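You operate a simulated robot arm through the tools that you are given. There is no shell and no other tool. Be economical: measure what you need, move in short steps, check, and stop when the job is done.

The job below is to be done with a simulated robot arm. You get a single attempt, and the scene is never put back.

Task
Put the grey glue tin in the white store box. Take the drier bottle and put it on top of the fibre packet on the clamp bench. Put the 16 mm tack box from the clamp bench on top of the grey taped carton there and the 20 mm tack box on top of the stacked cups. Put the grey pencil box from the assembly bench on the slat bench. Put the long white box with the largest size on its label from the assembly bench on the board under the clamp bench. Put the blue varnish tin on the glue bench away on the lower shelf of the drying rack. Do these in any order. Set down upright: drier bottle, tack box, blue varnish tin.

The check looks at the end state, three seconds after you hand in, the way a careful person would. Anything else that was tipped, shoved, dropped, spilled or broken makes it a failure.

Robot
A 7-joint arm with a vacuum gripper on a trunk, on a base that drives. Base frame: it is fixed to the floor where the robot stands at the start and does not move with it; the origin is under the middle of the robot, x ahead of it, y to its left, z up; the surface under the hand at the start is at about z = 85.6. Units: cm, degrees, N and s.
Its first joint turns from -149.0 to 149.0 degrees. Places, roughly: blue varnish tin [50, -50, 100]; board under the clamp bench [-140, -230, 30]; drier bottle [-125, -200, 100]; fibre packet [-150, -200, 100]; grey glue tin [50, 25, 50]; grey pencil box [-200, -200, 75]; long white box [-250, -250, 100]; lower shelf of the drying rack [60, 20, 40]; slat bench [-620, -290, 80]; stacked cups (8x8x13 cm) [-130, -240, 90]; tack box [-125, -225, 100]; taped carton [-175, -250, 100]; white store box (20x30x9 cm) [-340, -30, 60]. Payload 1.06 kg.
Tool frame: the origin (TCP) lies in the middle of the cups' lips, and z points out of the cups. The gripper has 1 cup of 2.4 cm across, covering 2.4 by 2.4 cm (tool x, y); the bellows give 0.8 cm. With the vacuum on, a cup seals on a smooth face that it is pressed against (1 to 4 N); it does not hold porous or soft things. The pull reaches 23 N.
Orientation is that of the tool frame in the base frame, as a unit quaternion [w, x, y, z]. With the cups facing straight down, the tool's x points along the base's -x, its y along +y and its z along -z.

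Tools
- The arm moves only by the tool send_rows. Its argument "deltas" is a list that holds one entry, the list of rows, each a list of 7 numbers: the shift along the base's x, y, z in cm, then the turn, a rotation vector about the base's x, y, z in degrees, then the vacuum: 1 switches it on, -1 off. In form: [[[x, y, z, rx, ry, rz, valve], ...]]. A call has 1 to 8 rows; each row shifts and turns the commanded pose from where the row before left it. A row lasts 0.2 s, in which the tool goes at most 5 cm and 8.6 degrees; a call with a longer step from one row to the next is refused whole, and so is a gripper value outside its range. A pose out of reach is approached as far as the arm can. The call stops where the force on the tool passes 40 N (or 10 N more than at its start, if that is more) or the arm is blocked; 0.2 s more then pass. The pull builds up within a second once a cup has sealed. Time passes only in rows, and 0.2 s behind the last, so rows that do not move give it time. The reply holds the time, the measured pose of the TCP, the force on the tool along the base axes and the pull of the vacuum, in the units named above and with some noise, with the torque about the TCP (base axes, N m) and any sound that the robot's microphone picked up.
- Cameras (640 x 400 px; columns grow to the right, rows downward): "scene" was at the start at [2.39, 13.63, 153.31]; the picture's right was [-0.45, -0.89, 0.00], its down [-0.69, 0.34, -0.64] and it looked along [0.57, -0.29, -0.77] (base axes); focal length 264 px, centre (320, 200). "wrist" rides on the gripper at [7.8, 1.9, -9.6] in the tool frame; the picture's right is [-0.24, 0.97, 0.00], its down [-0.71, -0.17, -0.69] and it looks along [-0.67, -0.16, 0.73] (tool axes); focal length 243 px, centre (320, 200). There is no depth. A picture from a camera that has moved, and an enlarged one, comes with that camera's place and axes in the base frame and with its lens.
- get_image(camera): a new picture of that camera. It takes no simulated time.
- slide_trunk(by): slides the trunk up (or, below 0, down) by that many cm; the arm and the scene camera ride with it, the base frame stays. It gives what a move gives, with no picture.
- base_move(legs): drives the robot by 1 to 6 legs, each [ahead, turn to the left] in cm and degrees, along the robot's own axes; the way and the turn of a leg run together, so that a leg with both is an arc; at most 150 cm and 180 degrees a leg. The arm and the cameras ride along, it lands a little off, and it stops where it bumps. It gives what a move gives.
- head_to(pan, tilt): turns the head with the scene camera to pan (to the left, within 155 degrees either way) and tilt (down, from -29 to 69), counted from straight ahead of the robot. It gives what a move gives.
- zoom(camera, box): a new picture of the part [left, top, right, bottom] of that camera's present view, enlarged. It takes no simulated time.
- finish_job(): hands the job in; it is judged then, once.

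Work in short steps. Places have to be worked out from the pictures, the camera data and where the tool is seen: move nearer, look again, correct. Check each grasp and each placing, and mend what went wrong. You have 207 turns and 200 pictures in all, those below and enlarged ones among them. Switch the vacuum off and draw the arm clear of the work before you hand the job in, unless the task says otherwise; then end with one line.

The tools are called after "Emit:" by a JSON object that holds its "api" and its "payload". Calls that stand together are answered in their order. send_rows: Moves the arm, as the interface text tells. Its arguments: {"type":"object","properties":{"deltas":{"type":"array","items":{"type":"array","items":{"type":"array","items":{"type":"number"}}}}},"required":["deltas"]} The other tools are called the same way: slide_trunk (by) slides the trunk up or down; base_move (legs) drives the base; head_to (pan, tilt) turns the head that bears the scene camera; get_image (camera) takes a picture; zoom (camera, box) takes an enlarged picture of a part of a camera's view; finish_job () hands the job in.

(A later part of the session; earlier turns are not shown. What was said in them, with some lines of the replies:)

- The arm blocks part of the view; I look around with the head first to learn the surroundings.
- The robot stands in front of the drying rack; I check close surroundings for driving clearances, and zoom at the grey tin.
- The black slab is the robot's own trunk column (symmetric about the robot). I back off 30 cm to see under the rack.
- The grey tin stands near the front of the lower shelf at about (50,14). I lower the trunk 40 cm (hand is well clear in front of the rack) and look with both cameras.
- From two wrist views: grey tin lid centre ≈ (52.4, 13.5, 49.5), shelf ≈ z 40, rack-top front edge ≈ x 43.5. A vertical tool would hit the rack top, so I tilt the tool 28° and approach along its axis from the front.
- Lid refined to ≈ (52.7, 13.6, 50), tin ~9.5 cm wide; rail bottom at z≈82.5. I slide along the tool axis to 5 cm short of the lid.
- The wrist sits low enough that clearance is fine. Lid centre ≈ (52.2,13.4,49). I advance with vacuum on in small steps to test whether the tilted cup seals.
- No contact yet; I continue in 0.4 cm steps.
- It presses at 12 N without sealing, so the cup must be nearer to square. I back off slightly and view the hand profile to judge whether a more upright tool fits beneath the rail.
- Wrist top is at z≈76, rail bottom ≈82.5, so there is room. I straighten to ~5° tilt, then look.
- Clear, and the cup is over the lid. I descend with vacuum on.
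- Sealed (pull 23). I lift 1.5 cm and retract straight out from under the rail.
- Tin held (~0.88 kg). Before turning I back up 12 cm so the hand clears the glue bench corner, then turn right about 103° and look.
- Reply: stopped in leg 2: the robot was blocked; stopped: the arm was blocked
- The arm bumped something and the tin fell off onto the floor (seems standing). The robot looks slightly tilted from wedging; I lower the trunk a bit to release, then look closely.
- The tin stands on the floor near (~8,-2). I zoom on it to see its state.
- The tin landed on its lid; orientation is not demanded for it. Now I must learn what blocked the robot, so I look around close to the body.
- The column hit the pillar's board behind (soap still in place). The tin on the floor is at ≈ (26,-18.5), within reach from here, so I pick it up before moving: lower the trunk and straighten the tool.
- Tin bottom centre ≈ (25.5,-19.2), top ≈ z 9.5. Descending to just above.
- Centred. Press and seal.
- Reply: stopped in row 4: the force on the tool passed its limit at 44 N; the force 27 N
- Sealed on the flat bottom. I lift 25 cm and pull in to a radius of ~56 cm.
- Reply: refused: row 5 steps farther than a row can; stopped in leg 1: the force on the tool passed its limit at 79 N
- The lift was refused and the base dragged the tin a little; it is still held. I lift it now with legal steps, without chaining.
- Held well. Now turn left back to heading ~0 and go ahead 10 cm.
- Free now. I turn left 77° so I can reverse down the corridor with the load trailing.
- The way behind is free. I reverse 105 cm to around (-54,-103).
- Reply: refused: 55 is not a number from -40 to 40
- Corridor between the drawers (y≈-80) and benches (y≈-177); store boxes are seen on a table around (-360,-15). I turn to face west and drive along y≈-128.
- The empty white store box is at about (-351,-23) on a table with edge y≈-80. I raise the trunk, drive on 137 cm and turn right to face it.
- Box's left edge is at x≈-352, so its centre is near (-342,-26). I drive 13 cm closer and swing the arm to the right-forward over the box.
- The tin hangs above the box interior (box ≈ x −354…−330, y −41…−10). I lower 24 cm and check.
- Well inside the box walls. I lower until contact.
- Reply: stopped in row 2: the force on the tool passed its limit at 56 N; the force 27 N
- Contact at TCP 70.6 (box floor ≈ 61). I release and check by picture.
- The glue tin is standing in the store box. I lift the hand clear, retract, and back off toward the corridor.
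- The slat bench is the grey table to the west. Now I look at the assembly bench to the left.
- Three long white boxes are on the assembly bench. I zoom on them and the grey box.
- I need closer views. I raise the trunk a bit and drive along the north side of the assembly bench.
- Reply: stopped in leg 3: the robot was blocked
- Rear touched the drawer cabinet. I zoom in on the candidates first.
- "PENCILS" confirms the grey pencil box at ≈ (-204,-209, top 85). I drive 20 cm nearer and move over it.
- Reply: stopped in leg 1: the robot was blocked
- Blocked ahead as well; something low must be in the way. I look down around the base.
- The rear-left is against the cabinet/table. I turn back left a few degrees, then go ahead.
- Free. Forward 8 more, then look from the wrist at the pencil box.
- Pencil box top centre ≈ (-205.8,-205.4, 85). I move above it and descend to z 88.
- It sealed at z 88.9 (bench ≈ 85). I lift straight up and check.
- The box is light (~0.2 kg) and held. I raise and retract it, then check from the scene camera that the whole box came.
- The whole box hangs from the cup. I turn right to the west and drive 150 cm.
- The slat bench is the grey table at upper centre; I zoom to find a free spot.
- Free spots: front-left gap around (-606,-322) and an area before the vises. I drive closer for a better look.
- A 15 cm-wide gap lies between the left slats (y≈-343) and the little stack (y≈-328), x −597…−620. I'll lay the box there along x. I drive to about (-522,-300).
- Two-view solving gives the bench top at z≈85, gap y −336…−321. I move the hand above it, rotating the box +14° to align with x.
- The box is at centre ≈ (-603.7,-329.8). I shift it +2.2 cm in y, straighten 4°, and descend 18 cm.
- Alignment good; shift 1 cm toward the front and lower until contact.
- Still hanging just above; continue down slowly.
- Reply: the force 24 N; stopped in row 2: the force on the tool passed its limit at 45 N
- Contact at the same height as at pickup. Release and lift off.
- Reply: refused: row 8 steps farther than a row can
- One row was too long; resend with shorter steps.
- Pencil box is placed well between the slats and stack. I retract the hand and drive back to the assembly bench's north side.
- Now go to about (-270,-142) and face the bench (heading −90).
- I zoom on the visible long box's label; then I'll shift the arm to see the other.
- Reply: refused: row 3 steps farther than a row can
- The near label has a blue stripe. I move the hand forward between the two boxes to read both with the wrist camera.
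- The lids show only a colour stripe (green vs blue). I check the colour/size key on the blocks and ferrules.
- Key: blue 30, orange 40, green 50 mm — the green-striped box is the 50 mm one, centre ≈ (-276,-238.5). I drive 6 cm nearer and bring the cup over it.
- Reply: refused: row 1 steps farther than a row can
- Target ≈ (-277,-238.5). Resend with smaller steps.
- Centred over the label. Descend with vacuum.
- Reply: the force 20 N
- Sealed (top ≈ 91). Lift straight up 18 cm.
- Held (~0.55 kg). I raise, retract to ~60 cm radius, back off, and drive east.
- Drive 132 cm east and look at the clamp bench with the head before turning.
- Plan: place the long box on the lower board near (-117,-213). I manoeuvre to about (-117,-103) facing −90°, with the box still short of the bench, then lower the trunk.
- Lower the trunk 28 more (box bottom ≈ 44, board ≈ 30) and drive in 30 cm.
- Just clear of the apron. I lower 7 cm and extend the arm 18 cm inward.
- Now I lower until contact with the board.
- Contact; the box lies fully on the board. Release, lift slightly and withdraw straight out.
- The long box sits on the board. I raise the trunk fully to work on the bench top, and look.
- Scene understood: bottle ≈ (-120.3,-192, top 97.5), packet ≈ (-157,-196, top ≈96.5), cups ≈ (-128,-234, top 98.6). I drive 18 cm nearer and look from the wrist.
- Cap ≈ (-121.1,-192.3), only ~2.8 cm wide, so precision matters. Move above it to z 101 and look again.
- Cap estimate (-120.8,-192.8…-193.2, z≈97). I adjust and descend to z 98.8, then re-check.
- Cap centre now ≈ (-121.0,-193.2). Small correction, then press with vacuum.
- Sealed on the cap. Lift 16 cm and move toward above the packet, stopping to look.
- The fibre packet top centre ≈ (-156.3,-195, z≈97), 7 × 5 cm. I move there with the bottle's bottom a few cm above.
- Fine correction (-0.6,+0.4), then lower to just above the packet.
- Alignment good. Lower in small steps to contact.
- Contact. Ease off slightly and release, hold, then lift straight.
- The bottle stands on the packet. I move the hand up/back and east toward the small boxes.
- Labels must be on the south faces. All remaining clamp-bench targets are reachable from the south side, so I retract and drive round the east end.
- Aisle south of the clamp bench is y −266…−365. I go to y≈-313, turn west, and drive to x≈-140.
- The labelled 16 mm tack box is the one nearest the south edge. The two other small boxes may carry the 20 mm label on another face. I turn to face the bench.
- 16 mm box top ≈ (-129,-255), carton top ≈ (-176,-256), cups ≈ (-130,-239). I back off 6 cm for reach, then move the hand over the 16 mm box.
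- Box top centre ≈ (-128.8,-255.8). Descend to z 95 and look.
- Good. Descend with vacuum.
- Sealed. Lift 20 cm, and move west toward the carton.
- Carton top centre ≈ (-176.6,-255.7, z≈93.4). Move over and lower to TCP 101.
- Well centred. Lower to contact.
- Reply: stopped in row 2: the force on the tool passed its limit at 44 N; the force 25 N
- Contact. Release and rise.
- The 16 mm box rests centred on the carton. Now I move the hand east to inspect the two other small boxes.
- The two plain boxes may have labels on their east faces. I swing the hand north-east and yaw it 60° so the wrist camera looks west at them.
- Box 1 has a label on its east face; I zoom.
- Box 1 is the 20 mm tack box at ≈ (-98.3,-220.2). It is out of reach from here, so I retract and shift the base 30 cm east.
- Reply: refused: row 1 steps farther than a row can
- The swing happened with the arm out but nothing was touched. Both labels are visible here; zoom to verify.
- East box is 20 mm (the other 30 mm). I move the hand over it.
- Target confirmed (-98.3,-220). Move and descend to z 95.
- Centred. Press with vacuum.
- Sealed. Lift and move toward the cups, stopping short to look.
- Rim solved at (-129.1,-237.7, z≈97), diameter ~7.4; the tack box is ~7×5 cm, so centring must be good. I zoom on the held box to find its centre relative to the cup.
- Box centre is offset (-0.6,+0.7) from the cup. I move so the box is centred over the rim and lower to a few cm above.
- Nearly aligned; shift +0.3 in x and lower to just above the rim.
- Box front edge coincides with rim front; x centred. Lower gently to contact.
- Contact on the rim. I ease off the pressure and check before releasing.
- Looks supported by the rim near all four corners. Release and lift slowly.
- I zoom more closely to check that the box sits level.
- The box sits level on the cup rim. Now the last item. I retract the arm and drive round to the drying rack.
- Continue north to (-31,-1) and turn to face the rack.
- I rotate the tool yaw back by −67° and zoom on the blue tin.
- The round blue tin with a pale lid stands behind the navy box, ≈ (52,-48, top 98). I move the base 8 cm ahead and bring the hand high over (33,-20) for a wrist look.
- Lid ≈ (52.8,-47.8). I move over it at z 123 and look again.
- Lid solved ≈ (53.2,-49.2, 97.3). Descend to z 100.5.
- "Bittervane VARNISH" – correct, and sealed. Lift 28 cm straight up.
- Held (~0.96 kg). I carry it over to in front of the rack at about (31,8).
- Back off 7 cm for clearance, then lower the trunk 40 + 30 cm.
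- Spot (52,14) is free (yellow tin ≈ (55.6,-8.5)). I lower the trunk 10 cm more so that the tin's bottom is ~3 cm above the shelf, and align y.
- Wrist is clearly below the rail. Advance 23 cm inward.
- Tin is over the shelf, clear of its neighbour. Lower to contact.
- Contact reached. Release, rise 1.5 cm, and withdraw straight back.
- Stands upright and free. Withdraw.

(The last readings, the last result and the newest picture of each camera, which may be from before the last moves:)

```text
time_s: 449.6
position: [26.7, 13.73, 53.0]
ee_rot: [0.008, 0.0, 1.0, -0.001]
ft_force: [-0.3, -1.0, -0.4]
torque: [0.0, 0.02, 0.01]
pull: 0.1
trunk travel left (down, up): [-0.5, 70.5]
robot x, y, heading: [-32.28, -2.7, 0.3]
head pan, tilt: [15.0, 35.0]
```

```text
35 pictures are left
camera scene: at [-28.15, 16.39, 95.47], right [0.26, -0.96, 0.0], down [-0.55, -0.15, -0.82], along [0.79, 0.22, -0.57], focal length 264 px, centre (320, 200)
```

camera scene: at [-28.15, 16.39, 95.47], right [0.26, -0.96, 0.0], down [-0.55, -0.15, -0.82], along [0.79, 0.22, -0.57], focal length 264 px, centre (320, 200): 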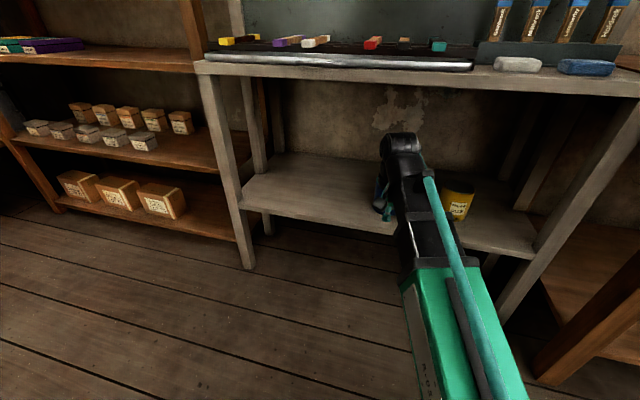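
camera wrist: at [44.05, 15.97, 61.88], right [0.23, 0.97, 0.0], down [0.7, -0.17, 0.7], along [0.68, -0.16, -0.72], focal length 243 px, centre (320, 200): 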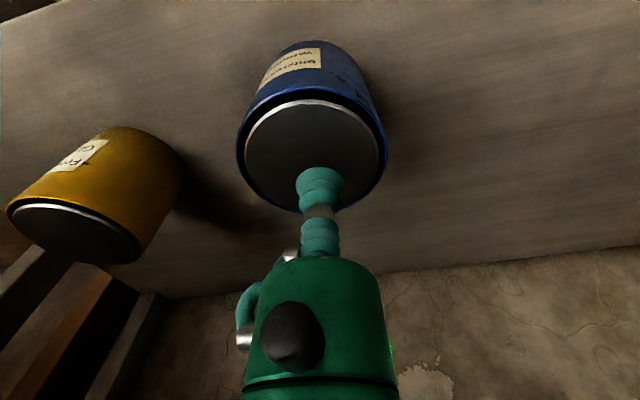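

All items are placed. I raise the trunk and take a distant look at the clamp bench to verify the stacked items still stand.

Emit:
{"api": "slide_trunk", "payload": {"by": 40}}

Emit:
{"api": "slide_trunk", "payload": {"by": 30}}

Emit:
{"api": "head_to", "payload": {"pan": -118, "tilt": 20}}

Emit:
{"api": "zoom", "payload": {"camera": "scene", "box": [200, 120, 440, 270]}}

Emit:
{"api": "get_image", "payload": {"camera": "wrist"}}

```text
time_s: 453.4
position: [26.73, 13.83, 93.02]
ee_rot: [0.008, -0.001, 1.0, -0.001]
ft_force: [0.5, -0.1, 0.5]
torque: [0.0, -0.03, 0.01]
pull: 0.0
trunk travel left (down, up): [-40.5, 30.5]
robot x, y, heading: [-31.98, -2.67, 0.3]
head pan, tilt: [15.0, 35.0]
```

```text
time_s: 456.4
position: [26.84, 13.8, 122.99]
ee_rot: [0.008, -0.001, 1.0, -0.001]
ft_force: [0.5, 0.3, -0.8]
torque: [0.01, 0.0, 0.0]
pull: 0.1
trunk travel left (down, up): [-70.5, 0.5]
robot x, y, heading: [-32.05, -3.03, 0.4]
head pan, tilt: [15.0, 35.0]
```

```text
time_s: 458.5
position: [26.69, 13.73, 122.94]
ee_rot: [0.008, -0.001, 1.0, -0.002]
ft_force: [0.7, -0.5, -0.8]
torque: [0.02, 0.02, 0.03]
pull: 0.0
trunk travel left (down, up): [-70.5, 0.5]
robot x, y, heading: [-32.17, -3.11, 0.3]
head pan, tilt: [-118.0, 20.0]
```

```text
2.67 times, centred on (320, 195) of scene
camera zoom: at [-40.98, 5.83, 167.86], right [-0.89, 0.46, 0.0], down [0.16, 0.3, -0.94], along [-0.44, -0.83, -0.34], focal length 704 px, centre (320, 213)
```

zoom: 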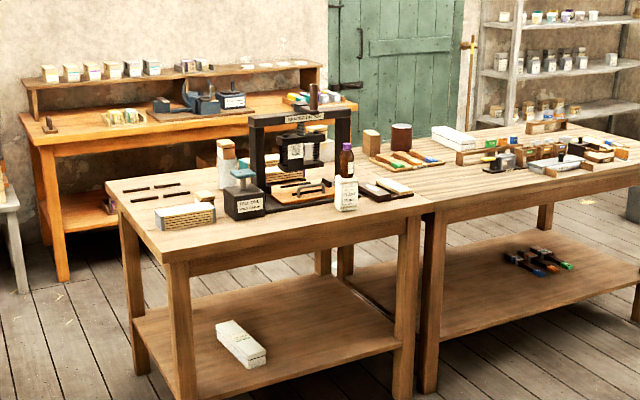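

```text
33 pictures are left
camera wrist: at [18.74, 15.68, 132.53], right [0.23, 0.97, 0.0], down [0.7, -0.17, 0.7], along [0.68, -0.16, -0.72], focal length 243 px, centre (320, 200)
```

wrist: 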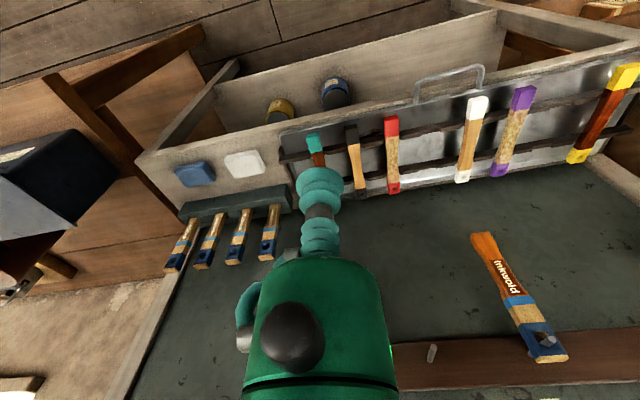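

Everything is in place: the bottle stands on the packet, the tack boxes on the carton and cups, the long box on the board and the blue tin on the rack shelf. The vacuum is off and the arm is clear, so I hand in.

Emit:
{"api": "finish_job", "payload": {}}

```text
The job is handed in.
```

I placed all seven items and handed the job in, but the grey glue tin is upside down in the white store box. It fell to the floor when the robot's trunk bumped a wall board, landed on its lid, and I carried it over that way up. I saw no spill or damage. Upright wasn't asked for that tin, so I left it inverted.
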